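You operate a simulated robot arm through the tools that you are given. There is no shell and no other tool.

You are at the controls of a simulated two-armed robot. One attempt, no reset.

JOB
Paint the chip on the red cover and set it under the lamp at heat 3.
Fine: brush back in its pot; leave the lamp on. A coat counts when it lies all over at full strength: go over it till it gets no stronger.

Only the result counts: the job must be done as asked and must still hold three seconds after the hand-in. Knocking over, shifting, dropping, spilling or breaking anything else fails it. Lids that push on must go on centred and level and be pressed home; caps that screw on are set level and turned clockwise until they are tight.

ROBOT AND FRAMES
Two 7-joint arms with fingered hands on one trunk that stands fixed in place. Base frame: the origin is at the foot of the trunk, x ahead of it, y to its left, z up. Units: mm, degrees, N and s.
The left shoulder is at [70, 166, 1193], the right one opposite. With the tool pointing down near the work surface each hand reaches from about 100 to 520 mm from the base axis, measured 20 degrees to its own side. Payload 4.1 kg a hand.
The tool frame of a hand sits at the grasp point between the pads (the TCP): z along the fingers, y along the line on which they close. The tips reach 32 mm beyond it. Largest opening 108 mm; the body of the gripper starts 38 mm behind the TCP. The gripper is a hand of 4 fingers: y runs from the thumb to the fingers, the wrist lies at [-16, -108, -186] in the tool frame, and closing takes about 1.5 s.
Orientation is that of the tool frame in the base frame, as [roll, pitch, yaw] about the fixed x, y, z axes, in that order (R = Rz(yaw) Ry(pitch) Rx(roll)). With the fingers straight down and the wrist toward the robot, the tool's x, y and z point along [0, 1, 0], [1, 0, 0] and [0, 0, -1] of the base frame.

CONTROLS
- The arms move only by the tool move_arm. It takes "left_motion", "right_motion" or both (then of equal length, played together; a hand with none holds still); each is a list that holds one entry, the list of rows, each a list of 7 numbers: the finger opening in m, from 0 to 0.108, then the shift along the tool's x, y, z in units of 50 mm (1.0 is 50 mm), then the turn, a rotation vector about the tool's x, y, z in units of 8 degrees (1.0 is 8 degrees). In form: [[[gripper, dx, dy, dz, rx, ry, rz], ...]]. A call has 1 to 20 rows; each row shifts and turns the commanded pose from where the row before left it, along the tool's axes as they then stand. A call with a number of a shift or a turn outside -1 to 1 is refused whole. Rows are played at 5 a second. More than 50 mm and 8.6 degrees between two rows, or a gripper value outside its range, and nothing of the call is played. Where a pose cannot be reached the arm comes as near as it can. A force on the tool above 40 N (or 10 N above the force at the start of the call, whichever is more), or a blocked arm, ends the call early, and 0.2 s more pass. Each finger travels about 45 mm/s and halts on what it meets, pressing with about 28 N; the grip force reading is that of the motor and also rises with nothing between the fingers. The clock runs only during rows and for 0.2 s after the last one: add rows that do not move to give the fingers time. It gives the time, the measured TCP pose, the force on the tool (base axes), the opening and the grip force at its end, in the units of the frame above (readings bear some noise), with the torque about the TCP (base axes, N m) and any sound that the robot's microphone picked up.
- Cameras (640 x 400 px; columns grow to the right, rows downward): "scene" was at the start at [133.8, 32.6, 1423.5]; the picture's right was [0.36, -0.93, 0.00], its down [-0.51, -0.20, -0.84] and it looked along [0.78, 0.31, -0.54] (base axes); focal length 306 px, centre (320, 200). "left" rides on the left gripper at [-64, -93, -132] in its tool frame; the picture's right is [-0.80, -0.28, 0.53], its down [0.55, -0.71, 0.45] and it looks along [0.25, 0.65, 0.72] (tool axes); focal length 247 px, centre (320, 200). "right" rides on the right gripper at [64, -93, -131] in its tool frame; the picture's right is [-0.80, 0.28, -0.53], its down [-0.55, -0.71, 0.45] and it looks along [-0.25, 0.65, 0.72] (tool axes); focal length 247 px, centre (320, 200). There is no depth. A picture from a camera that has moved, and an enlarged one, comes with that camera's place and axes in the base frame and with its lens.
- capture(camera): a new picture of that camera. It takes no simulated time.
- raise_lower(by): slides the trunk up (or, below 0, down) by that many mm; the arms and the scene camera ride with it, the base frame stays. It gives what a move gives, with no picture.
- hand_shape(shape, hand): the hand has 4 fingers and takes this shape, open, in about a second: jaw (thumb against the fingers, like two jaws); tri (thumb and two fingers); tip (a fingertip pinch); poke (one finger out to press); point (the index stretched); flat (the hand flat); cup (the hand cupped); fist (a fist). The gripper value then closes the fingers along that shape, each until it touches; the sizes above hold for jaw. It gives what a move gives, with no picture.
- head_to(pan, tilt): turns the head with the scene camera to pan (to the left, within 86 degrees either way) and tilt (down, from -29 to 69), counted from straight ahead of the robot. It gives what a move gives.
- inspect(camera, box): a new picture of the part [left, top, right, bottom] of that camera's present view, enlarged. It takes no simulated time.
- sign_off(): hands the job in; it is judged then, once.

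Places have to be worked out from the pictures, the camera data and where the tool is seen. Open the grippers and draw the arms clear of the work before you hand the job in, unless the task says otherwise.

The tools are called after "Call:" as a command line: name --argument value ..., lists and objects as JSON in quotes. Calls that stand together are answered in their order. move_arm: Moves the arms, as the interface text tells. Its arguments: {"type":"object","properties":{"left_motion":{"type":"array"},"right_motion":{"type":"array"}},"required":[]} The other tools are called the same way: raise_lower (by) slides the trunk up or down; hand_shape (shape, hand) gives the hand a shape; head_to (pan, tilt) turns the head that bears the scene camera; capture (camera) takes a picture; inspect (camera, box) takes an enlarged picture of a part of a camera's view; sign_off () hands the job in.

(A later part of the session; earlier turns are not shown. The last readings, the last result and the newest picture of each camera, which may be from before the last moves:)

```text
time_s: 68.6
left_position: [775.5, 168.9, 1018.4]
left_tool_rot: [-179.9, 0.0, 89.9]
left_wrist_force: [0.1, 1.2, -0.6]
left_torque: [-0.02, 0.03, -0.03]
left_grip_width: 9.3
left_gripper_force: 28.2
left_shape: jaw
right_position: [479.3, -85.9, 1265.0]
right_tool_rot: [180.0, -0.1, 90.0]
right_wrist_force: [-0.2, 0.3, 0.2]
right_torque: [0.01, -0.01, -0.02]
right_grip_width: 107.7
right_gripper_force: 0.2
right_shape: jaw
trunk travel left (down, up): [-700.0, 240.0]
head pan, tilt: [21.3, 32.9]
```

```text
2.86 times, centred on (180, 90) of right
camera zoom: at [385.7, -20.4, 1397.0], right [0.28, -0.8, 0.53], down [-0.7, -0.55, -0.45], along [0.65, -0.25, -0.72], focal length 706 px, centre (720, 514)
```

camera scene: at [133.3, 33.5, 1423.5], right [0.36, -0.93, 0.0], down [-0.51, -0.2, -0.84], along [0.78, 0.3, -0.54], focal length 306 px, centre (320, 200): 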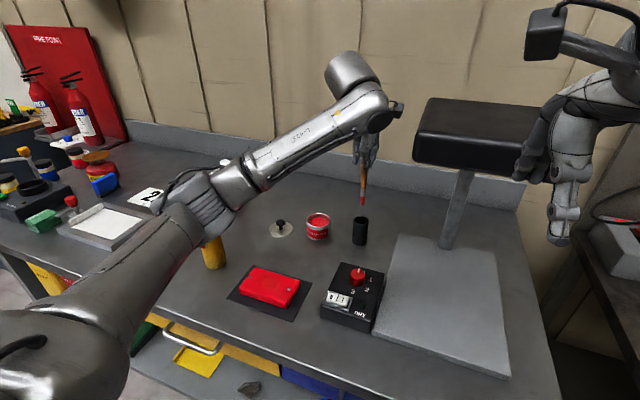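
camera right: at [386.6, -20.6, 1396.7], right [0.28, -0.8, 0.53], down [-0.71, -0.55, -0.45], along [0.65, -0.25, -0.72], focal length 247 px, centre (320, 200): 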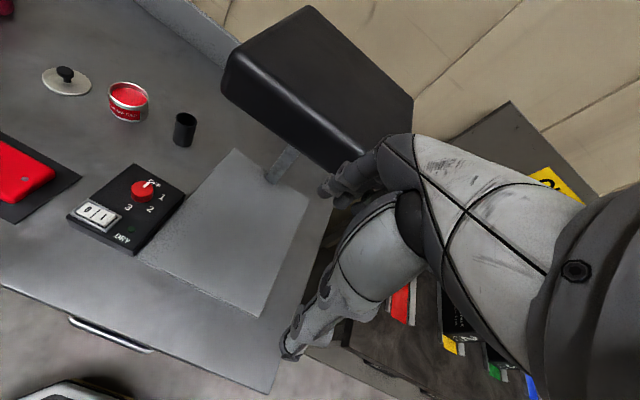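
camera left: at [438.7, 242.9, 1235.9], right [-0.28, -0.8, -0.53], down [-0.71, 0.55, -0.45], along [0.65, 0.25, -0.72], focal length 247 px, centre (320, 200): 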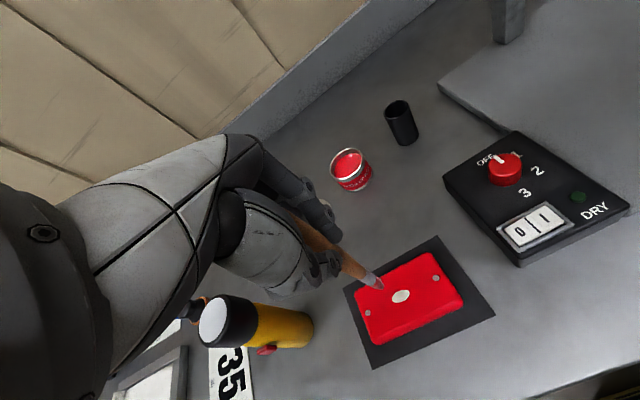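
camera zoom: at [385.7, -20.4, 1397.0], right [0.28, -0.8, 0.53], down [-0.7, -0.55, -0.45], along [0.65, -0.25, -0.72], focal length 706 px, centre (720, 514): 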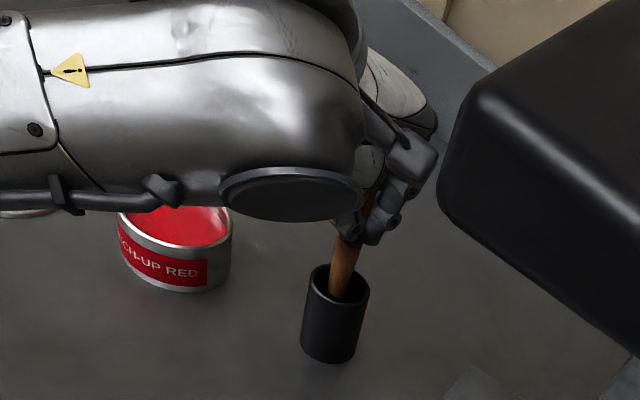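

The brush is inside the cup with no contact forces. I'll lower 2 mm more and open the fingers slowly.

Call:
move_arm --left_motion '[[[0.0, 0, 0, 0.04, 0, 0, 0], [0.0, 0, 0, 0, 0, 0, 0], [0.015, 0, 0, 0, 0, 0, 0], [0.025, 0, 0, 0, 0, 0, 0], [0.04, 0, 0, 0, 0, 0, 0], [0.06, 0, 0, 0, 0, 0, 0], [0.06, 0, 0, 0, 0, 0, 0], [0.06, 0, 0, 0, 0, 0, 0], [0.06, 0, 0, 0, 0, 0, 0]]]'

Call:
inspect --camera "left" --box '[200, 130, 440, 330]'

Call:
inspect --camera "right" --box '[120, 20, 240, 160]'

```text
time_s: 70.6
left_position: [776.6, 169.6, 1016.1]
left_tool_rot: [-179.9, -0.1, 90.0]
left_wrist_force: [0.5, 0.1, 0.0]
left_torque: [-0.01, -0.02, 0.02]
left_grip_width: 59.7
left_gripper_force: 0.0
left_shape: jaw
right_position: [478.2, -85.1, 1266.0]
right_tool_rot: [179.9, 0.0, 90.0]
right_wrist_force: [0.2, 0.3, 0.8]
right_torque: [0.0, -0.03, 0.0]
right_grip_width: 107.5
right_gripper_force: 0.0
right_shape: jaw
trunk travel left (down, up): [-700.0, 240.0]
head pan, tilt: [21.3, 32.9]
```

```text
2.00 times, centred on (320, 230) of left
camera zoom: at [682.7, 104.5, 1149.0], right [-0.28, -0.8, -0.53], down [-0.71, 0.55, -0.45], along [0.65, 0.25, -0.72], focal length 494 px, centre (320, 140)
```

zoom: 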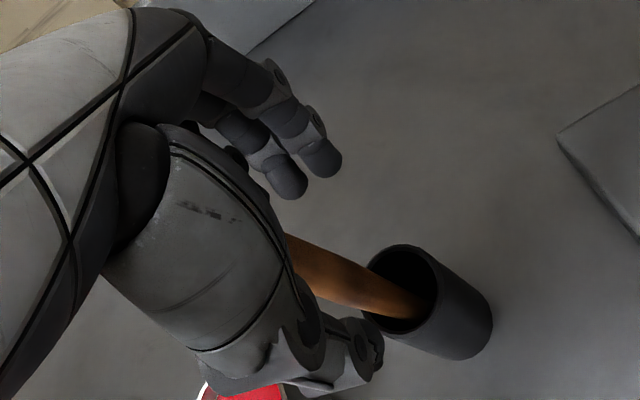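

```text
2.86 times, centred on (180, 90) of right
camera zoom: at [385.9, -20.3, 1396.9], right [0.28, -0.8, 0.53], down [-0.71, -0.55, -0.45], along [0.65, -0.25, -0.72], focal length 706 px, centre (720, 514)
```

zoom: 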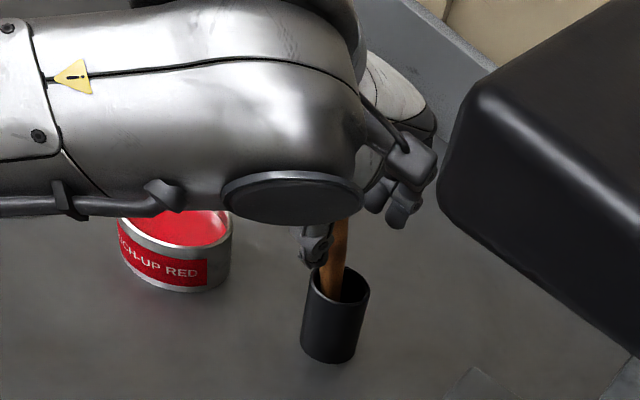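

The brush is released and leaning slightly in the cup. I'll lift the open hand straight up.

Call:
move_arm --left_motion '[[[0.07, 0, 0, -0.1, 0, 0, 0], [0.07, 0, 0, -0.3, 0, 0, 0], [0.07, 0, 0, -0.5, 0, 0, 0], [0.07, 0, 0, -0.5, 0, 0, 0], [0.07, 0, 0, -0.6, 0, 0, 0], [0.07, 0, 0, -0.6, 0, 0, 0], [0.07, 0, 0, 0, 0, 0, 0]]]'

Call:
capture --camera "scene"

Call:
inspect --camera "right" --box '[100, 0, 320, 160]'

Call:
capture --camera "left"

```text
time_s: 72.2
left_position: [774.6, 168.7, 1146.7]
left_tool_rot: [180.0, 0.0, 90.1]
left_wrist_force: [0.3, -0.1, -0.1]
left_torque: [0.03, -0.02, 0.0]
left_grip_width: 69.5
left_gripper_force: 0.0
left_shape: jaw
right_position: [479.3, -84.6, 1265.6]
right_tool_rot: [179.9, -0.1, 90.0]
right_wrist_force: [0.0, 0.2, -0.2]
right_torque: [0.01, 0.01, 0.02]
right_grip_width: 107.5
right_gripper_force: 0.1
right_shape: jaw
trunk travel left (down, up): [-700.0, 240.0]
head pan, tilt: [21.3, 32.9]
```

```text
taken
camera scene: at [134.3, 32.9, 1423.4], right [0.36, -0.93, 0.0], down [-0.51, -0.2, -0.84], along [0.78, 0.3, -0.54], focal length 306 px, centre (320, 200)
```

scene: 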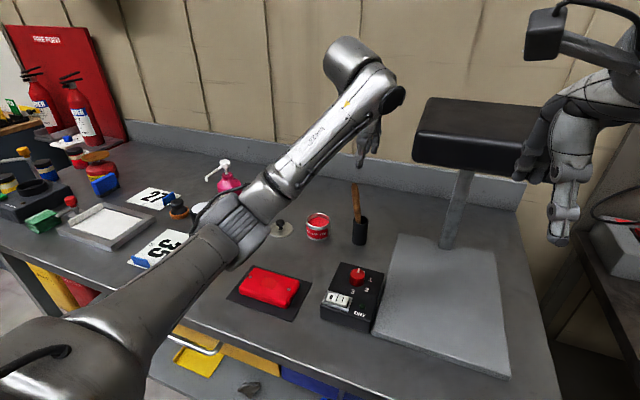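

```text
2.50 times, centred on (210, 80) of right
camera zoom: at [386.2, -19.9, 1396.8], right [0.28, -0.8, 0.53], down [-0.71, -0.55, -0.45], along [0.65, -0.25, -0.72], focal length 617 px, centre (595, 500)
```

zoom: 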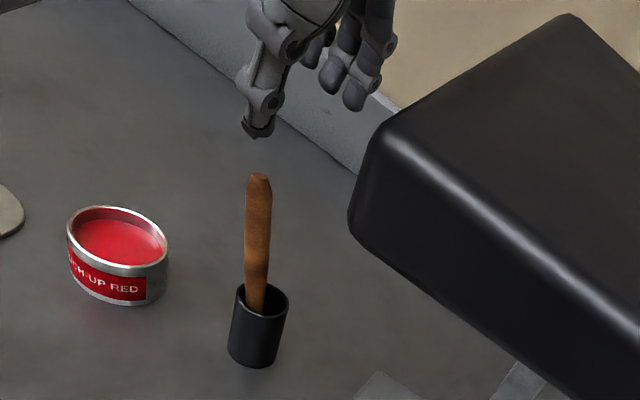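

```text
taken
camera left: at [682.5, 104.4, 1279.4], right [-0.28, -0.8, -0.53], down [-0.71, 0.55, -0.45], along [0.65, 0.25, -0.72], focal length 247 px, centre (320, 200)
```

left: 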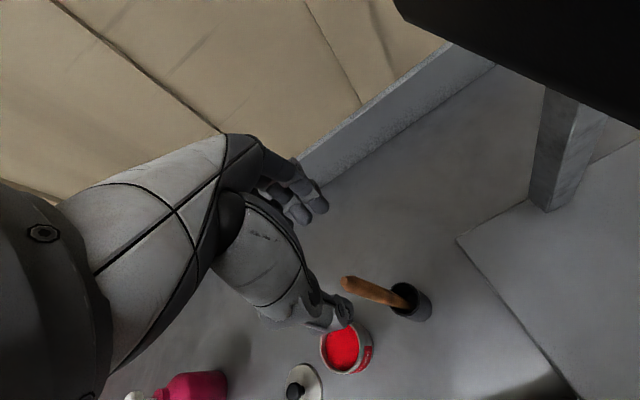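

The brush stands back in its pot. Next I'll open the left hand fully and move it back over the cover, while the right arm retreats to the right so it stays clear and I can see the lamp.

Call:
move_arm --left_motion '[[[0.07, 0.34, -0.6225, 0, 0, 0, 0], [0.08, 0.34, -0.6225, 0, 0, 0, 0], [0.09, 0.34, -0.6225, 0, 0, 0, 0], [0.1, 0.34, -0.6225, 0, 0, 0, 0], [0.105, 0.34, -0.6225, 0, 0, 0, 0], [0.105, 0.34, -0.6225, 0, 0, 0, 0], [0.105, 0.34, -0.6225, 0, 0, 0, 0], [0.105, 0.34, -0.6225, 0, 0, 0, 0], [0.105, 0, 0, 0, 0, 0, 0]]]' --right_motion '[[[0.1, -0.6, -0.25, 0, 0, 0, 0], [0.1, -0.6, -0.25, 0, 0, 0, 0], [0.1, -0.6, -0.25, 0, 0, 0, 0], [0.1, -0.6, -0.25, 0, 0, 0, 0], [0.1, -0.6, -0.25, 0, 0, 0, 0], [0.1, -0.6, -0.25, 0, 0, 0, 0], [0.1, -0.6, -0.25, 0, 0, 0, 0], [0.1, -0.6, -0.25, 0, 0, 0, 0], [0.1, 0, 0, 0, 0, 0, 0]]]'

Call:
capture --camera "scene"

Call:
capture --camera "right"

Call:
capture --camera "left"

```text
time_s: 74.2
left_position: [526.2, 306.1, 1145.3]
left_tool_rot: [-179.8, 0.0, 90.0]
left_wrist_force: [0.3, -0.1, 0.4]
left_torque: [0.0, 0.0, -0.01]
left_grip_width: 104.7
left_gripper_force: 0.2
left_shape: jaw
right_position: [379.9, -325.2, 1265.0]
right_tool_rot: [180.0, -0.2, 89.9]
right_wrist_force: [0.2, 0.3, 0.1]
right_torque: [0.06, 0.07, 0.03]
right_grip_width: 100.1
right_gripper_force: 0.0
right_shape: jaw
trunk travel left (down, up): [-700.0, 240.0]
head pan, tilt: [21.3, 32.9]
```

```text
taken
camera scene: at [136.7, 33.2, 1423.1], right [0.36, -0.93, 0.0], down [-0.51, -0.2, -0.84], along [0.78, 0.31, -0.55], focal length 306 px, centre (320, 200)
```

scene: 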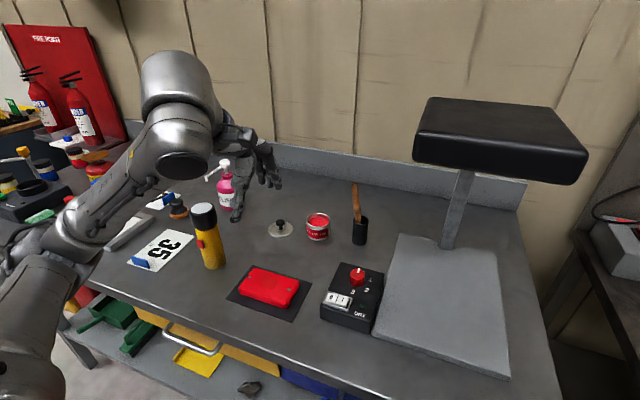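

```text
taken
camera right: at [287.4, -259.6, 1396.2], right [0.28, -0.8, 0.53], down [-0.71, -0.55, -0.45], along [0.65, -0.25, -0.72], focal length 247 px, centre (320, 200)
```

right: 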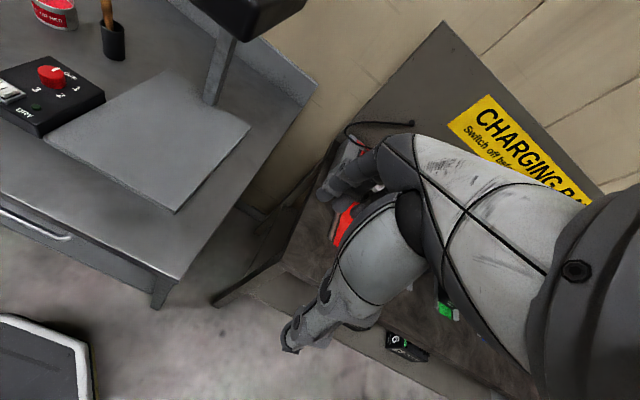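

```text
taken
camera left: at [435.1, 242.0, 1277.8], right [-0.28, -0.8, -0.53], down [-0.71, 0.55, -0.45], along [0.65, 0.25, -0.72], focal length 247 px, centre (320, 200)
```

left: 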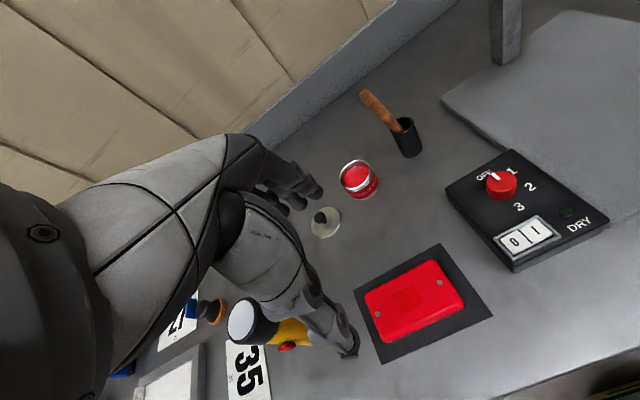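

The lamp head spans about x 598–815, y −160 to 57, with its underside at z≈1213 and centre (706,−52). The cover is about 120×62 mm, centred at (525,304). I'll descend over it with the hand open and check.

Call:
move_arm --left_motion '[[[0.108, -0.03, 0, 0.5, 0, 0, 0], [0.108, 0, 0, 0.7, 0, 0, 0], [0.108, 0, 0, 0.7, 0, 0, 0], [0.108, 0, 0, 0.7, 0, 0, 0], [0.108, 0, 0, 0.7, 0, 0, 0], [0.108, 0, 0, 0.4, 0, 0, 0], [0.108, 0, 0, 0, 0, 0, 0]]]'

Call:
capture --camera "left"

Call:
inspect --camera "scene" --box '[180, 180, 340, 330]'

```text
time_s: 75.8
left_position: [525.6, 302.3, 961.1]
left_tool_rot: [-180.0, 0.0, 90.0]
left_wrist_force: [0.5, 1.4, 0.6]
left_torque: [0.03, 0.01, 0.03]
left_grip_width: 107.7
left_gripper_force: 0.0
left_shape: jaw
right_position: [376.8, -325.5, 1265.3]
right_tool_rot: [179.8, -0.1, 90.0]
right_wrist_force: [-0.1, -0.8, 0.4]
right_torque: [-0.02, -0.02, 0.01]
right_grip_width: 100.2
right_gripper_force: 0.1
right_shape: jaw
trunk travel left (down, up): [-700.0, 240.0]
head pan, tilt: [21.3, 32.9]
```

```text
taken
camera left: at [433.4, 238.3, 1093.5], right [-0.28, -0.8, -0.53], down [-0.71, 0.55, -0.45], along [0.65, 0.25, -0.72], focal length 247 px, centre (320, 200)
```

left: 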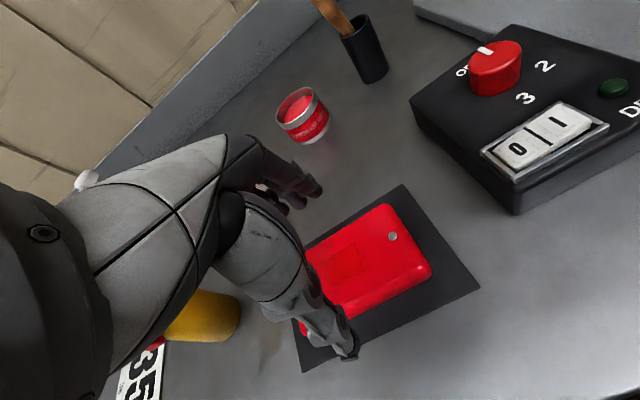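

```text
2.67 times, centred on (260, 255) of scene
camera zoom: at [133.9, 32.5, 1423.5], right [0.36, -0.93, 0.0], down [-0.51, -0.2, -0.84], along [0.78, 0.31, -0.54], focal length 815 px, centre (480, 53)
```

zoom: 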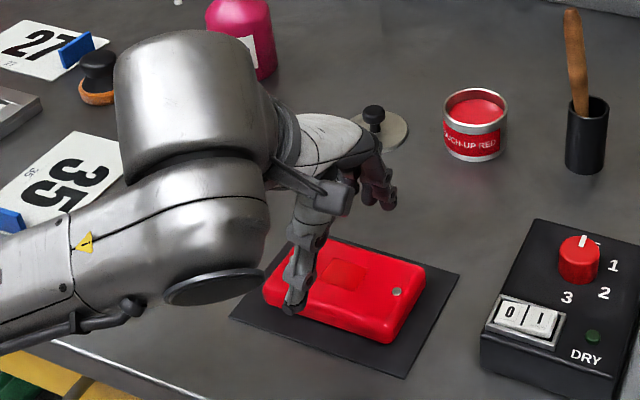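

The thumb and fingers straddle the cover cleanly. I'll descend 43 mm so the fingertips sit near the mat, then check.

Call:
move_arm --left_motion '[[[0.108, 0, 0, 0.4, 0, 0, 0], [0.108, 0, 0, 0.36, 0, 0, 0], [0.108, 0, 0, 0.1, 0, 0, 0], [0.108, 0, 0, 0, 0, 0, 0]]]'

Call:
inspect --camera "left" --box '[220, 120, 480, 380]'

Call:
inspect --camera "scene" --box '[220, 230, 320, 330]'

```text
time_s: 76.8
left_position: [526.4, 303.0, 918.3]
left_tool_rot: [-180.0, 0.1, 90.0]
left_wrist_force: [0.0, 0.1, 0.6]
left_torque: [-0.01, 0.0, 0.02]
left_grip_width: 107.5
left_gripper_force: 0.1
left_shape: jaw
right_position: [377.6, -325.4, 1265.5]
right_tool_rot: [179.8, -0.1, 89.8]
right_wrist_force: [0.1, -0.2, 0.2]
right_torque: [-0.02, -0.03, 0.0]
right_grip_width: 100.3
right_gripper_force: 0.0
right_shape: jaw
trunk travel left (down, up): [-700.0, 240.0]
head pan, tilt: [21.3, 32.9]
```

```text
1.54 times, centred on (350, 250) of left
camera zoom: at [433.3, 238.6, 1051.1], right [-0.28, -0.8, -0.53], down [-0.71, 0.55, -0.45], along [0.65, 0.25, -0.72], focal length 380 px, centre (274, 123)
```

zoom: 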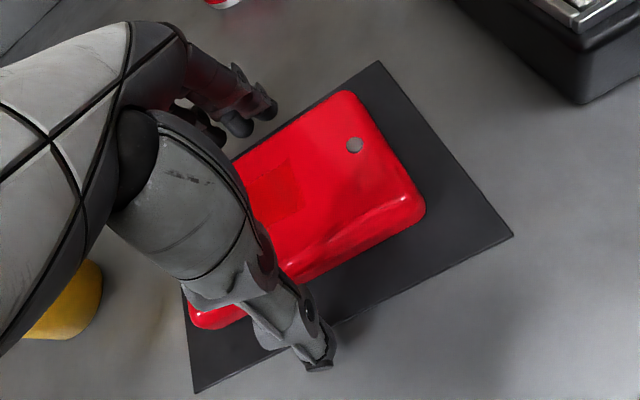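

```text
4.00 times, centred on (270, 280) of scene
camera zoom: at [133.7, 32.5, 1423.5], right [0.36, -0.93, 0.0], down [-0.51, -0.2, -0.84], along [0.78, 0.31, -0.54], focal length 1222 px, centre (520, -120)
```

zoom: 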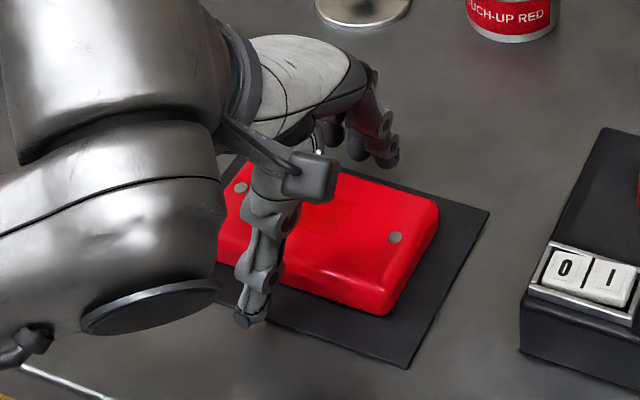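

The fingers are positioned and force is near zero. I'll close onto the cover's long sides.

Call:
move_arm --left_motion '[[[0.095, 0, 0, 0, 0, 0, 0], [0.085, 0, 0, 0, 0, 0, 0], [0.075, 0, 0, 0, 0, 0, 0], [0.065, 0, 0, 0, 0, 0, 0], [0.05, 0, 0, 0, 0, 0, 0], [0.04, 0, 0, 0, 0, 0, 0], [0.03, 0, 0, 0, 0, 0, 0], [0.03, 0, 0, 0, 0, 0, 0], [0.03, 0, 0, 0, 0, 0, 0]]]'

Call:
inspect --camera "left" --box '[220, 120, 480, 380]'

Call:
inspect --camera "scene" --box '[220, 230, 320, 330]'

```text
time_s: 78.8
left_position: [525.7, 303.2, 919.1]
left_tool_rot: [-180.0, 0.0, 90.0]
left_wrist_force: [-0.4, 0.6, 0.0]
left_torque: [0.01, -0.02, -0.01]
left_grip_width: 66.3
left_gripper_force: 27.9
left_shape: jaw
right_position: [376.5, -325.2, 1265.3]
right_tool_rot: [179.7, 0.0, 89.9]
right_wrist_force: [0.4, 0.5, 0.4]
right_torque: [-0.01, 0.01, -0.02]
right_grip_width: 100.4
right_gripper_force: 0.1
right_shape: jaw
trunk travel left (down, up): [-700.0, 240.0]
head pan, tilt: [21.3, 32.9]
```

```text
1.54 times, centred on (350, 250) of left
camera zoom: at [433.4, 238.7, 1051.2], right [-0.28, -0.8, -0.53], down [-0.71, 0.55, -0.45], along [0.65, 0.25, -0.72], focal length 380 px, centre (274, 123)
```

zoom: 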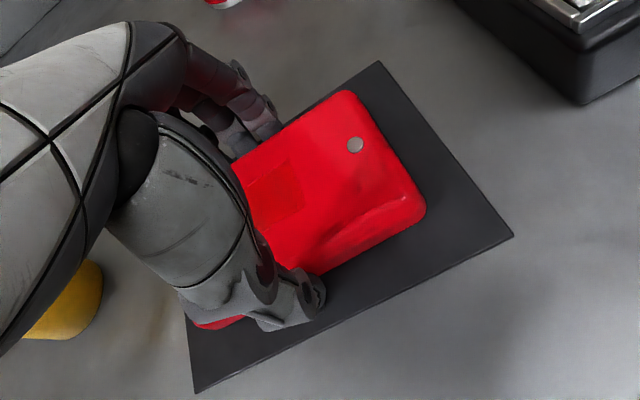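

```text
4.00 times, centred on (270, 280) of scene
camera zoom: at [133.8, 32.6, 1423.5], right [0.36, -0.93, 0.0], down [-0.51, -0.2, -0.84], along [0.78, 0.31, -0.54], focal length 1222 px, centre (520, -120)
```

zoom: 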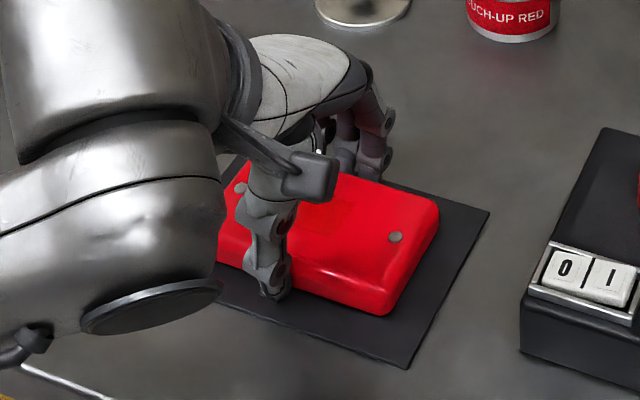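

Gripped at 66 mm, 28 N. I'll lift gently by 30 mm and check that only the cover comes up.

Call:
move_arm --left_motion '[[[0.03, 0, 0, -0.1, 0, 0, 0], [0.03, 0, 0, -0.2, 0, 0, 0], [0.03, 0, 0, -0.3, 0, 0, 0], [0.03, 0, 0, 0, 0, 0, 0]]]'

Call:
inspect --camera "left" --box '[220, 120, 480, 380]'

Call:
inspect --camera "scene" --box '[220, 230, 320, 330]'

```text
time_s: 79.8
left_position: [524.4, 302.6, 949.6]
left_tool_rot: [180.0, 0.0, 90.0]
left_wrist_force: [-0.8, -0.1, -0.7]
left_torque: [0.01, -0.01, -0.02]
left_grip_width: 66.5
left_gripper_force: 28.2
left_shape: jaw
right_position: [378.1, -325.4, 1266.3]
right_tool_rot: [179.8, -0.1, 89.8]
right_wrist_force: [-0.6, 0.4, 0.0]
right_torque: [-0.02, 0.03, -0.01]
right_grip_width: 100.1
right_gripper_force: 0.0
right_shape: jaw
trunk travel left (down, up): [-700.0, 240.0]
head pan, tilt: [21.3, 32.9]
```

```text
1.54 times, centred on (350, 250) of left
camera zoom: at [433.0, 238.6, 1081.6], right [-0.28, -0.8, -0.53], down [-0.71, 0.55, -0.45], along [0.65, 0.25, -0.72], focal length 380 px, centre (274, 123)
```

zoom: 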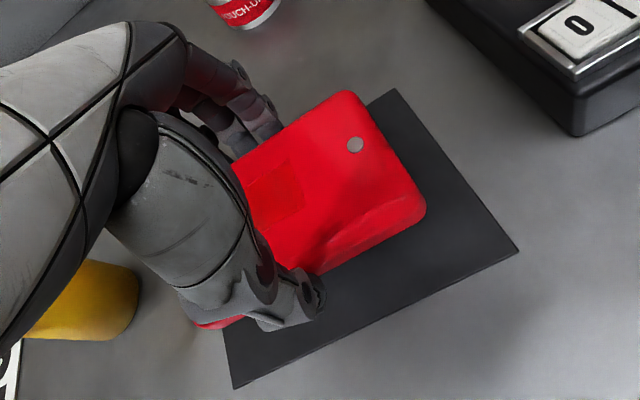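

```text
4.00 times, centred on (270, 280) of scene
camera zoom: at [133.9, 32.7, 1423.4], right [0.36, -0.93, 0.0], down [-0.51, -0.2, -0.84], along [0.78, 0.31, -0.54], focal length 1222 px, centre (520, -120)
```

zoom: 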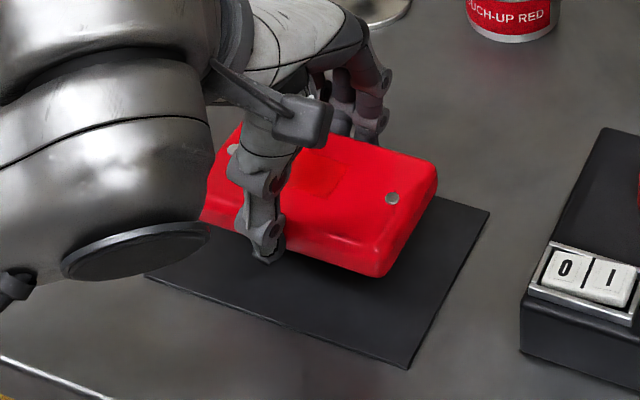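

The cover is held level and only it came up. I'll raise it to clear the lamp box (knob top about 945), then carry it sideways over the near part of the lamp plate.

Call:
move_arm --left_motion '[[[0.03, 0, 0, -0.6, 0, 0, 0], [0.03, 0, 0, -0.6, 0, 0, 0], [0.03, 0, 0, 0, 0, 0, 0], [0.03, -0.6, 0.06, 0, 0, 0, 0], [0.03, -0.6, 0.06, 0, 0, 0, 0], [0.03, -0.6, 0.06, 0, 0, 0, 0], [0.03, -0.6, 0.06, 0, 0, 0, 0], [0.03, -0.6, 0.06, 0, 0, 0, 0], [0.03, -0.6, 0.06, 0, 0, 0, 0], [0.03, 0, 0, 0, 0, 0, 0]]]'

Call:
capture --camera "scene"

Call:
capture --camera "left"

Call:
capture --camera "right"

```text
time_s: 82.0
left_position: [542.6, 123.9, 1008.5]
left_tool_rot: [180.0, 0.1, 90.0]
left_wrist_force: [-0.4, 0.3, -1.7]
left_torque: [-0.02, 0.0, -0.01]
left_grip_width: 66.3
left_gripper_force: 28.0
left_shape: jaw
right_position: [377.2, -326.1, 1266.2]
right_tool_rot: [179.8, -0.1, 89.9]
right_wrist_force: [-0.5, 1.0, -0.1]
right_torque: [-0.01, 0.03, 0.03]
right_grip_width: 99.9
right_gripper_force: 0.0
right_shape: jaw
trunk travel left (down, up): [-700.0, 240.0]
head pan, tilt: [21.3, 32.9]
```

```text
taken
camera scene: at [133.7, 33.2, 1423.5], right [0.36, -0.93, 0.0], down [-0.51, -0.2, -0.84], along [0.78, 0.3, -0.54], focal length 306 px, centre (320, 200)
```

scene: 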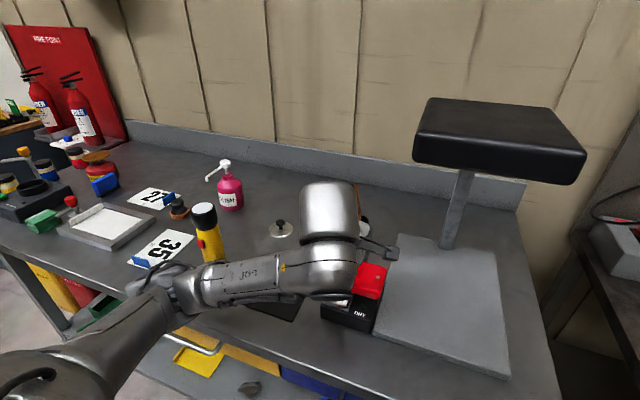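

```text
taken
camera left: at [450.8, 58.7, 1141.1], right [-0.28, -0.8, -0.53], down [-0.71, 0.55, -0.45], along [0.65, 0.25, -0.72], focal length 247 px, centre (320, 200)
```

left: 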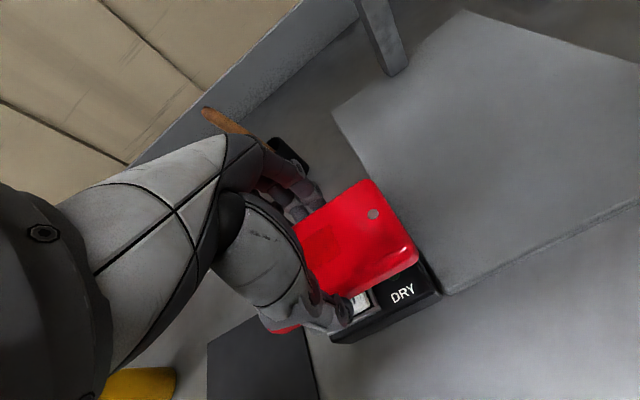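

```text
taken
camera right: at [284.3, -259.7, 1397.0], right [0.28, -0.8, 0.53], down [-0.7, -0.55, -0.45], along [0.65, -0.25, -0.72], focal length 247 px, centre (320, 200)
```

right: 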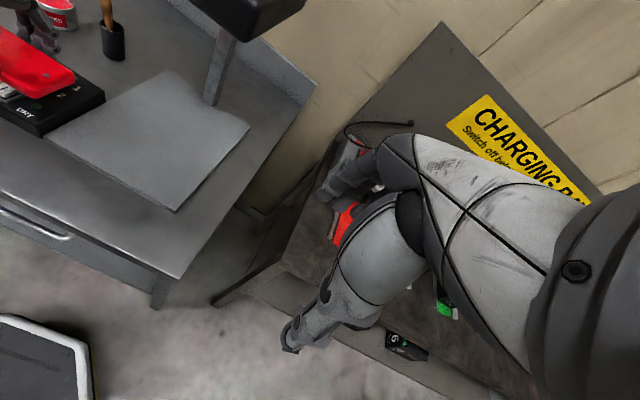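

Path is clear. I'll continue to y≈−48 over the near half of the plate.

Call:
move_arm --left_motion '[[[0.03, -0.57, 0.06, 0, 0, 0, 0], [0.03, -0.57, 0.06, 0, 0, 0, 0], [0.03, -0.57, 0.06, 0, 0, 0, 0], [0.03, -0.57, 0.06, 0, 0, 0, 0], [0.03, -0.57, 0.06, 0, 0, 0, 0], [0.03, -0.57, 0.06, 0, 0, 0, 0], [0.03, 0, 0, 0, 0, 0, 0]]]'

Call:
capture --camera "scene"

Call:
capture --camera "left"

Call:
capture --camera "right"

```text
time_s: 83.6
left_position: [560.6, -46.8, 1009.2]
left_tool_rot: [-180.0, 0.0, 90.0]
left_wrist_force: [0.2, 0.3, -0.4]
left_torque: [-0.01, -0.01, 0.0]
left_grip_width: 66.6
left_gripper_force: 28.2
left_shape: jaw
right_position: [377.3, -324.7, 1264.8]
right_tool_rot: [180.0, 0.0, 89.9]
right_wrist_force: [-0.4, -0.5, 0.8]
right_torque: [0.0, 0.0, 0.0]
right_grip_width: 100.3
right_gripper_force: 0.0
right_shape: jaw
trunk travel left (down, up): [-700.0, 240.0]
head pan, tilt: [21.3, 32.9]
```

```text
taken
camera scene: at [133.9, 33.3, 1423.4], right [0.36, -0.93, 0.0], down [-0.51, -0.2, -0.84], along [0.78, 0.3, -0.54], focal length 306 px, centre (320, 200)
```

scene: 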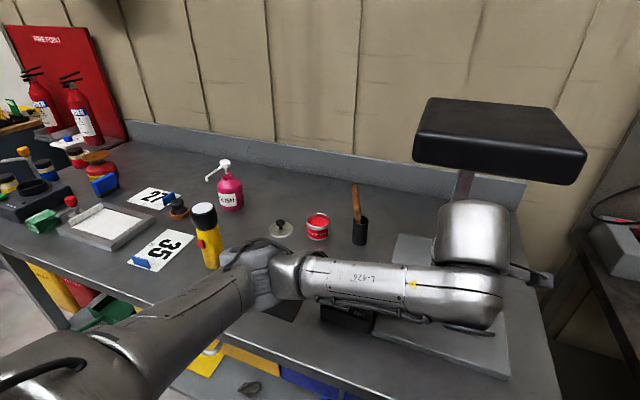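

```text
taken
camera left: at [468.3, -111.1, 1142.2], right [-0.28, -0.8, -0.53], down [-0.71, 0.55, -0.45], along [0.65, 0.25, -0.72], focal length 247 px, centre (320, 200)
```

left: 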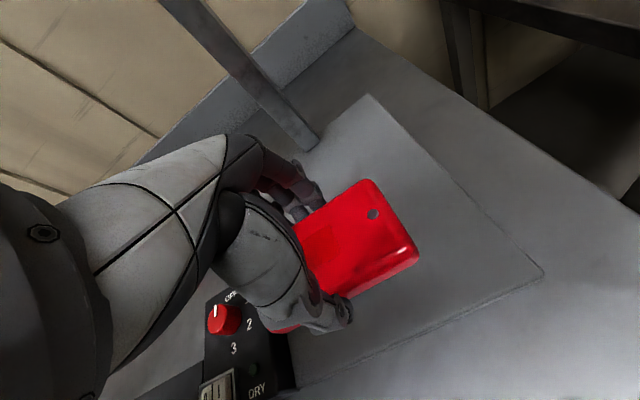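

```text
taken
camera right: at [284.6, -259.6, 1396.9], right [0.28, -0.8, 0.53], down [-0.71, -0.55, -0.45], along [0.65, -0.25, -0.72], focal length 247 px, centre (320, 200)
```

right: 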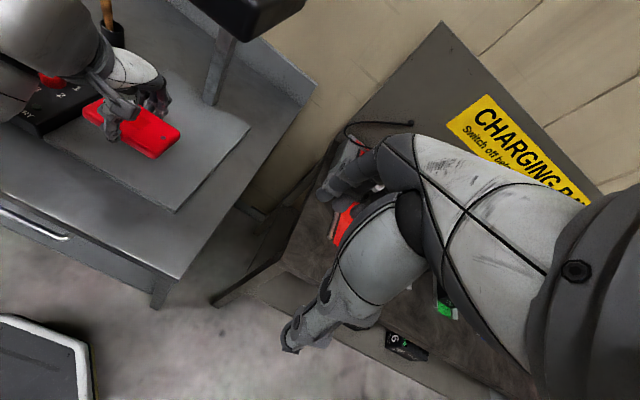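

The cover is over the plate (plate x≈503–826, y≈−167–88, post at x≈813). I'll lower to about 10 mm above the plate before sliding in under the lamp head, so the wrist stays below it.

Call:
move_arm --left_motion '[[[0.03, 0, 0, 0.4, 0, 0, 0], [0.03, 0, 0, 0.4, 0, 0, 0], [0.03, 0, 0, 0.4, 0, 0, 0], [0.03, 0, 0, 0.2, 0, 0, 0], [0.03, 0, 0, 0, 0, 0, 0]]]'

Call:
capture --camera "scene"

Call:
inspect --camera "right" --box '[0, 0, 320, 220]'

Call:
capture --camera "left"

```text
time_s: 84.8
left_position: [561.8, -48.0, 939.7]
left_tool_rot: [-179.9, 0.0, 89.9]
left_wrist_force: [0.1, 0.0, -1.6]
left_torque: [0.0, 0.02, 0.06]
left_grip_width: 66.4
left_gripper_force: 28.4
left_shape: jaw
right_position: [378.2, -326.1, 1265.2]
right_tool_rot: [179.7, -0.1, 90.0]
right_wrist_force: [-0.2, -0.6, 0.9]
right_torque: [0.02, 0.06, -0.03]
right_grip_width: 100.1
right_gripper_force: 0.0
right_shape: jaw
trunk travel left (down, up): [-700.0, 240.0]
head pan, tilt: [21.3, 32.9]
```

```text
taken
camera scene: at [134.0, 32.4, 1423.5], right [0.36, -0.93, 0.0], down [-0.51, -0.2, -0.84], along [0.78, 0.31, -0.54], focal length 306 px, centre (320, 200)
```

scene: 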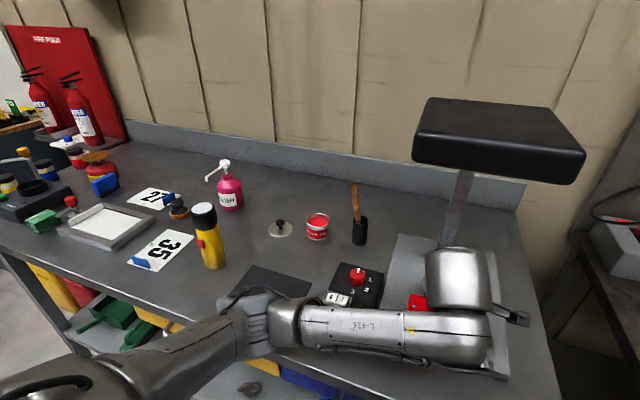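

```text
1.82 times, centred on (160, 110) of right
camera zoom: at [284.6, -260.5, 1396.7], right [0.28, -0.8, 0.53], down [-0.71, -0.55, -0.45], along [0.65, -0.25, -0.72], focal length 449 px, centre (611, 364)
```

zoom: 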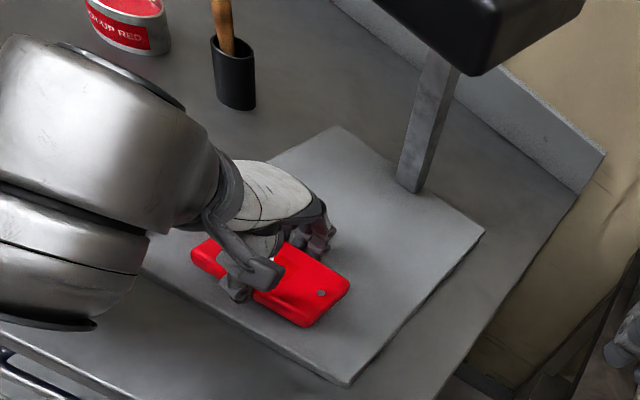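

```text
taken
camera left: at [468.9, -112.0, 1070.9], right [-0.28, -0.8, -0.53], down [-0.71, 0.55, -0.45], along [0.65, 0.25, -0.72], focal length 247 px, centre (320, 200)
```

left: 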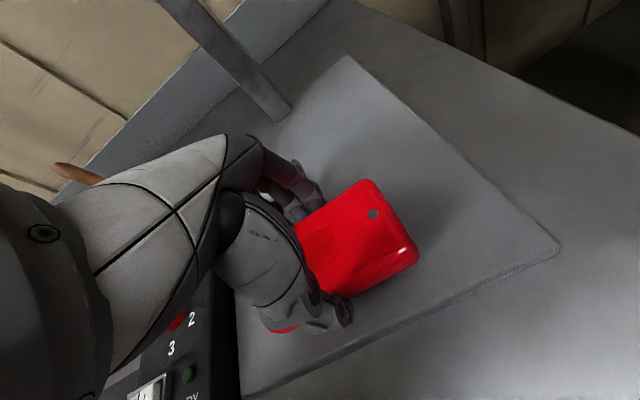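

Housing top is at z≈1172 and the lamp underside at about 1210, so it passes. I'll slide in +x in two stages, checking between.

Call:
move_arm --left_motion '[[[0.03, 0, 0.4, 0, 0, 0, 0], [0.03, 0, 0.4, 0, 0, 0, 0], [0.03, 0, 0.4, 0, 0, 0, 0], [0.03, 0, 0.2, 0, 0, 0, 0], [0.03, 0, 0, 0, 0, 0, 0]]]'

Call:
capture --camera "scene"

Call:
inspect --camera "right" --box '[0, 0, 320, 220]'

Call:
capture --camera "left"

```text
time_s: 86.0
left_position: [632.8, -48.6, 938.9]
left_tool_rot: [180.0, 0.0, 89.9]
left_wrist_force: [0.5, 0.6, -1.6]
left_torque: [0.02, -0.02, 0.01]
left_grip_width: 66.4
left_gripper_force: 28.5
left_shape: jaw
right_position: [377.1, -325.1, 1264.7]
right_tool_rot: [179.8, -0.1, 89.9]
right_wrist_force: [0.3, 0.3, -0.5]
right_torque: [-0.01, -0.02, 0.0]
right_grip_width: 100.1
right_gripper_force: 0.1
right_shape: jaw
trunk travel left (down, up): [-700.0, 240.0]
head pan, tilt: [21.3, 32.9]
```

```text
taken
camera scene: at [133.9, 32.4, 1423.5], right [0.36, -0.93, 0.0], down [-0.51, -0.2, -0.84], along [0.78, 0.31, -0.54], focal length 306 px, centre (320, 200)
```

scene: 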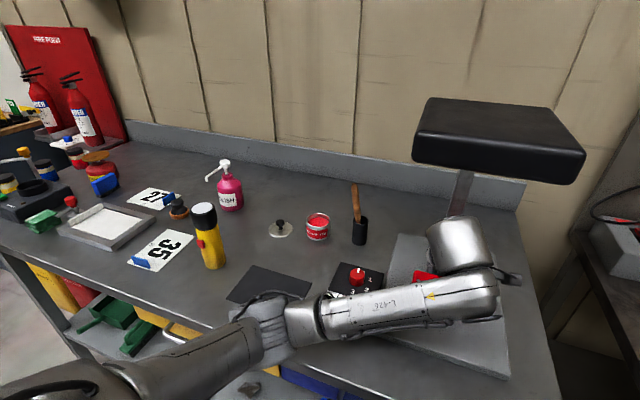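

```text
1.82 times, centred on (160, 110) of right
camera zoom: at [284.5, -260.4, 1396.8], right [0.28, -0.8, 0.53], down [-0.71, -0.55, -0.45], along [0.65, -0.25, -0.72], focal length 449 px, centre (611, 364)
```

zoom: 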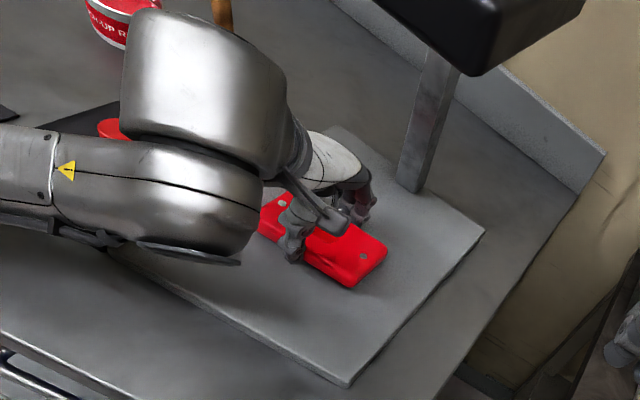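

```text
taken
camera left: at [539.1, -112.2, 1071.4], right [-0.28, -0.8, -0.53], down [-0.71, 0.55, -0.45], along [0.65, 0.25, -0.72], focal length 247 px, centre (320, 200)
```

left: 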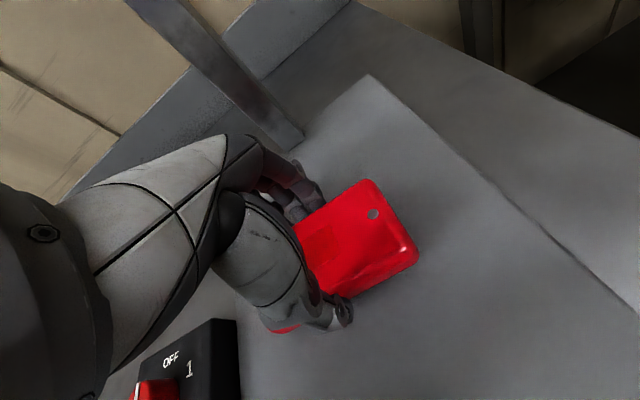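

Still clear of everything. I'll move in the last 70 mm to x≈703.

Call:
move_arm --left_motion '[[[0.03, 0, 0.3, 0, 0, 0, 0], [0.03, 0, 0.3, 0, 0, 0, 0], [0.03, 0, 0.3, 0, 0, 0, 0], [0.03, 0, 0.3, 0, 0, 0, 0], [0.03, 0, 0.2, 0, 0, 0, 0], [0.03, 0, 0, 0, 0, 0, 0]]]'

Call:
capture --camera "scene"

Call:
inspect --camera "right" --box '[0, 0, 320, 220]'

Call:
capture --camera "left"

```text
time_s: 87.4
left_position: [701.9, -47.5, 939.6]
left_tool_rot: [180.0, 0.0, 90.1]
left_wrist_force: [-0.3, -1.3, -1.6]
left_torque: [-0.01, 0.01, 0.0]
left_grip_width: 66.4
left_gripper_force: 27.7
left_shape: jaw
right_position: [378.0, -325.5, 1265.0]
right_tool_rot: [179.8, -0.1, 89.9]
right_wrist_force: [0.9, -0.2, -0.4]
right_torque: [-0.02, -0.01, 0.02]
right_grip_width: 100.0
right_gripper_force: 0.1
right_shape: jaw
trunk travel left (down, up): [-700.0, 240.0]
head pan, tilt: [21.3, 32.9]
```

```text
taken
camera scene: at [133.9, 32.4, 1423.5], right [0.36, -0.93, 0.0], down [-0.51, -0.2, -0.84], along [0.78, 0.31, -0.54], focal length 306 px, centre (320, 200)
```

scene: 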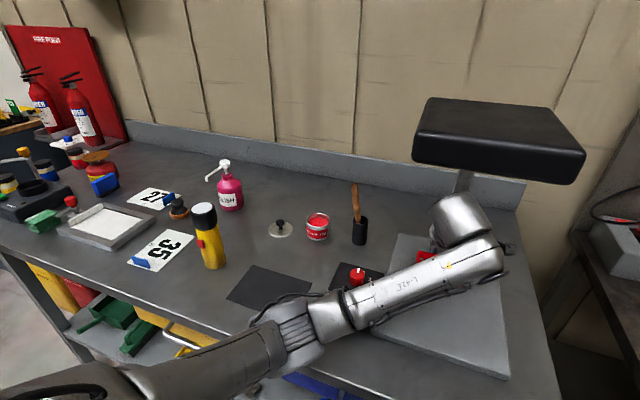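

```text
1.82 times, centred on (160, 110) of right
camera zoom: at [284.6, -260.5, 1396.7], right [0.28, -0.8, 0.53], down [-0.71, -0.55, -0.45], along [0.65, -0.25, -0.72], focal length 449 px, centre (611, 364)
```

zoom: 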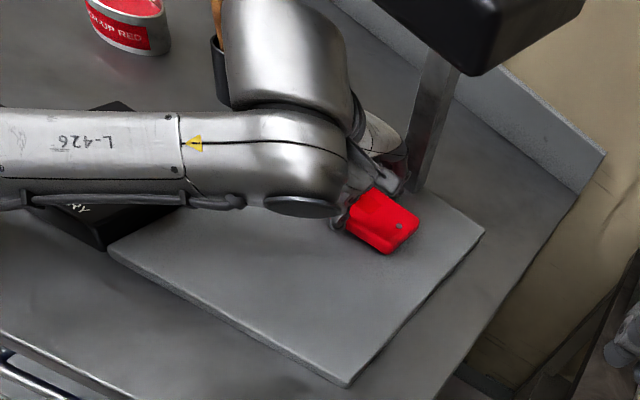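

```text
taken
camera left: at [608.9, -112.4, 1071.0], right [-0.28, -0.8, -0.53], down [-0.71, 0.55, -0.45], along [0.65, 0.25, -0.72], focal length 247 px, centre (320, 200)
```

left: 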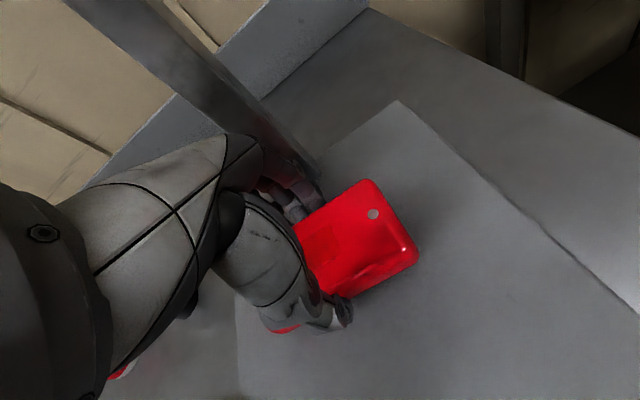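

The hand is under the lamp with clearance on all sides. I'll lower the cover toward the plate gently.

Call:
move_arm --left_motion '[[[0.03, 0, 0, 0.06, 0, 0, 0], [0.03, 0, 0, 0.06, 0, 0, 0], [0.03, 0, 0, 0.04, 0, 0, 0], [0.03, 0, 0, 0.04, 0, 0, 0], [0.03, 0, 0, 0, 0, 0, 0]]]'

Call:
inspect --camera "right" --box '[140, 60, 260, 160]'

Call:
inspect --camera "left" --box '[240, 120, 480, 340]'

```text
time_s: 88.6
left_position: [700.7, -47.2, 932.4]
left_tool_rot: [179.7, 0.1, 90.0]
left_wrist_force: [5.7, 1.5, 26.1]
left_torque: [0.15, -0.19, -0.08]
left_grip_width: 66.4
left_gripper_force: 28.2
left_shape: jaw
right_position: [376.3, -325.1, 1265.9]
right_tool_rot: [179.7, 0.0, 89.9]
right_wrist_force: [-0.5, -0.1, 0.3]
right_torque: [0.0, -0.02, -0.01]
right_grip_width: 100.3
right_gripper_force: 0.1
right_shape: jaw
trunk travel left (down, up): [-700.0, 240.0]
head pan, tilt: [21.3, 32.9]
```

```text
4.00 times, centred on (200, 110) of right
camera zoom: at [281.8, -259.9, 1397.8], right [0.28, -0.8, 0.53], down [-0.7, -0.55, -0.45], along [0.65, -0.25, -0.72], focal length 988 px, centre (800, 560)
```

zoom: 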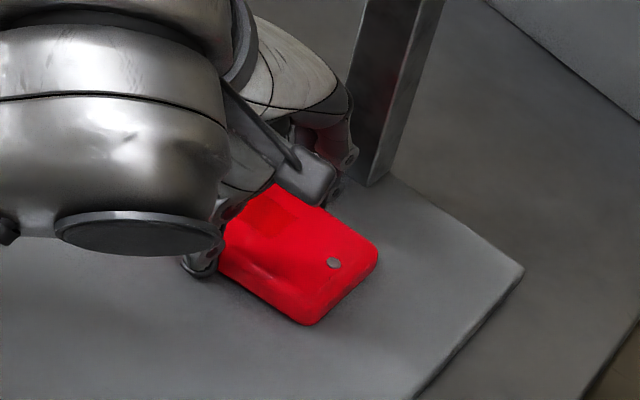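

```text
1.82 times, centred on (360, 230) of left
camera zoom: at [607.0, -111.8, 1064.1], right [-0.28, -0.8, -0.53], down [-0.7, 0.55, -0.45], along [0.65, 0.25, -0.71], focal length 449 px, centre (247, 146)
```

zoom: 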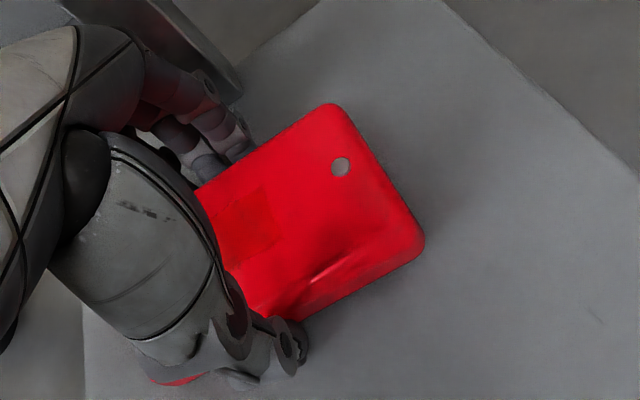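

The cover has contacted the plate (26 N). I'll relieve about 4 mm and confirm light contact before opening.

Call:
move_arm --left_motion '[[[0.03, 0, 0, -0.04, 0, 0, 0], [0.03, 0, 0, -0.03, 0, 0, 0], [0.03, 0, 0, 0, 0, 0, 0]]]'

Call:
inspect --camera "right" --box '[140, 60, 260, 160]'

```text
time_s: 89.4
left_position: [700.5, -49.1, 932.4]
left_tool_rot: [-179.9, 0.0, 90.1]
left_wrist_force: [3.8, 0.3, 14.8]
left_torque: [0.07, -0.29, -0.02]
left_grip_width: 66.2
left_gripper_force: 27.6
left_shape: jaw
right_position: [376.5, -325.4, 1265.2]
right_tool_rot: [179.8, 0.0, 89.9]
right_wrist_force: [0.4, 0.4, 0.9]
right_torque: [-0.01, -0.06, 0.01]
right_grip_width: 100.2
right_gripper_force: 0.0
right_shape: jaw
trunk travel left (down, up): [-700.0, 240.0]
head pan, tilt: [21.3, 32.9]
```

```text
4.00 times, centred on (200, 110) of right
camera zoom: at [283.0, -260.2, 1397.1], right [0.28, -0.8, 0.53], down [-0.7, -0.55, -0.45], along [0.65, -0.25, -0.72], focal length 988 px, centre (800, 560)
```

zoom: 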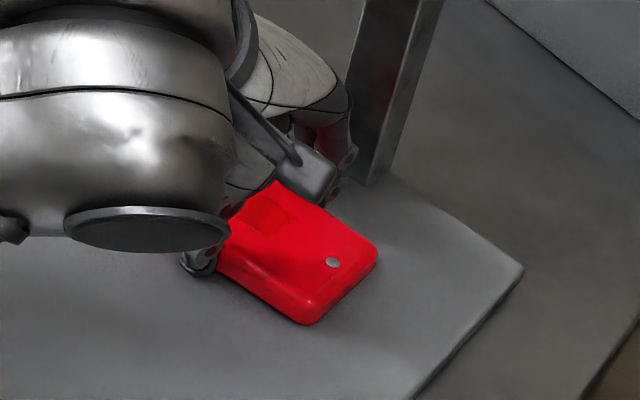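

Still 15 N. I'll ease up another 2.5 mm.

Call:
move_arm --left_motion '[[[0.03, 0, 0, -0.03, 0, 0, 0], [0.03, 0, 0, -0.02, 0, 0, 0], [0.03, 0, 0, 0, 0, 0, 0]]]'

```text
time_s: 90.2
left_position: [700.2, -47.7, 933.2]
left_tool_rot: [-179.8, 0.0, 90.1]
left_wrist_force: [0.8, -0.3, -0.5]
left_torque: [0.02, 0.03, 0.01]
left_grip_width: 66.1
left_gripper_force: 28.4
left_shape: jaw
right_position: [377.3, -326.5, 1264.5]
right_tool_rot: [179.8, -0.1, 89.9]
right_wrist_force: [-0.2, -0.5, 0.4]
right_torque: [0.01, -0.03, -0.03]
right_grip_width: 99.9
right_gripper_force: 0.0
right_shape: jaw
trunk travel left (down, up): [-700.0, 240.0]
head pan, tilt: [21.3, 32.9]
```

Force is near zero: the cover is resting on the plate. I'll open the fingers gradually.

Call:
move_arm --left_motion '[[[0.066, 0, 0, 0, 0, 0, 0], [0.07, 0, 0, 0, 0, 0, 0], [0.075, 0, 0, 0, 0, 0, 0], [0.082, 0, 0, 0, 0, 0, 0], [0.09, 0, 0, 0, 0, 0, 0], [0.095, 0, 0, 0, 0, 0, 0], [0.095, 0, 0, 0, 0, 0, 0], [0.095, 0, 0, 0, 0, 0, 0]]]'

Call:
inspect --camera "right" --box '[140, 60, 260, 160]'

Call:
inspect --camera "left" --box '[200, 100, 480, 340]'

Call:
capture --camera "scene"

```text
time_s: 92.0
left_position: [701.7, -48.2, 934.5]
left_tool_rot: [-179.9, 0.1, 90.0]
left_wrist_force: [0.3, 0.7, 0.0]
left_torque: [0.02, -0.02, 0.0]
left_grip_width: 94.6
left_gripper_force: 0.0
left_shape: jaw
right_position: [378.1, -326.0, 1266.7]
right_tool_rot: [179.8, -0.1, 89.9]
right_wrist_force: [0.5, 0.3, 0.6]
right_torque: [0.03, -0.02, 0.01]
right_grip_width: 100.0
right_gripper_force: 0.1
right_shape: jaw
trunk travel left (down, up): [-700.0, 240.0]
head pan, tilt: [21.3, 32.9]
```

```text
4.00 times, centred on (200, 110) of right
camera zoom: at [284.5, -260.6, 1396.7], right [0.28, -0.8, 0.53], down [-0.71, -0.55, -0.45], along [0.65, -0.25, -0.72], focal length 988 px, centre (800, 560)
```

zoom: 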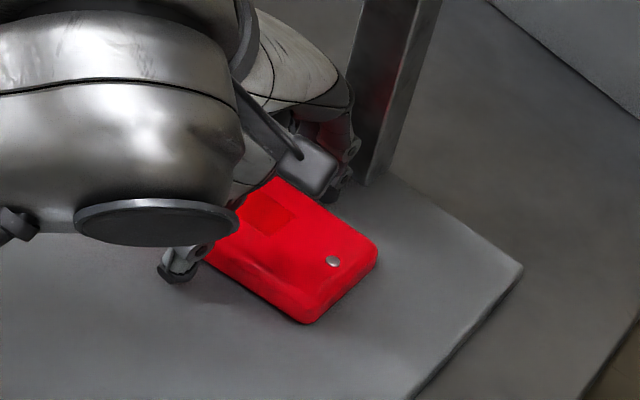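

```text
1.67 times, centred on (340, 220) of left
camera zoom: at [608.8, -112.2, 1067.3], right [-0.28, -0.8, -0.53], down [-0.71, 0.55, -0.45], along [0.65, 0.25, -0.72], focal length 412 px, centre (287, 167)
```

zoom: 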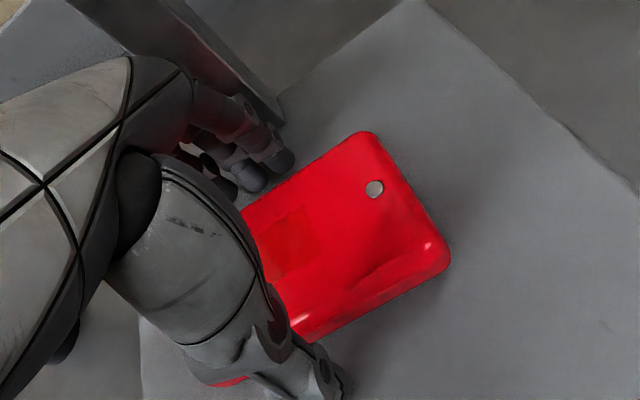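

```text
taken
camera scene: at [133.8, 32.3, 1423.5], right [0.36, -0.93, 0.0], down [-0.51, -0.2, -0.84], along [0.78, 0.31, -0.54], focal length 306 px, centre (320, 200)
```

scene: 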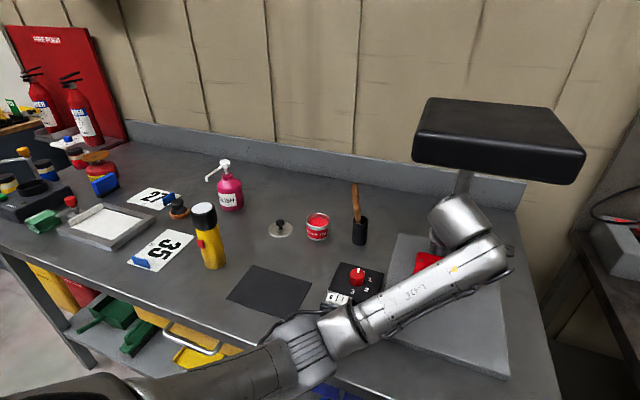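

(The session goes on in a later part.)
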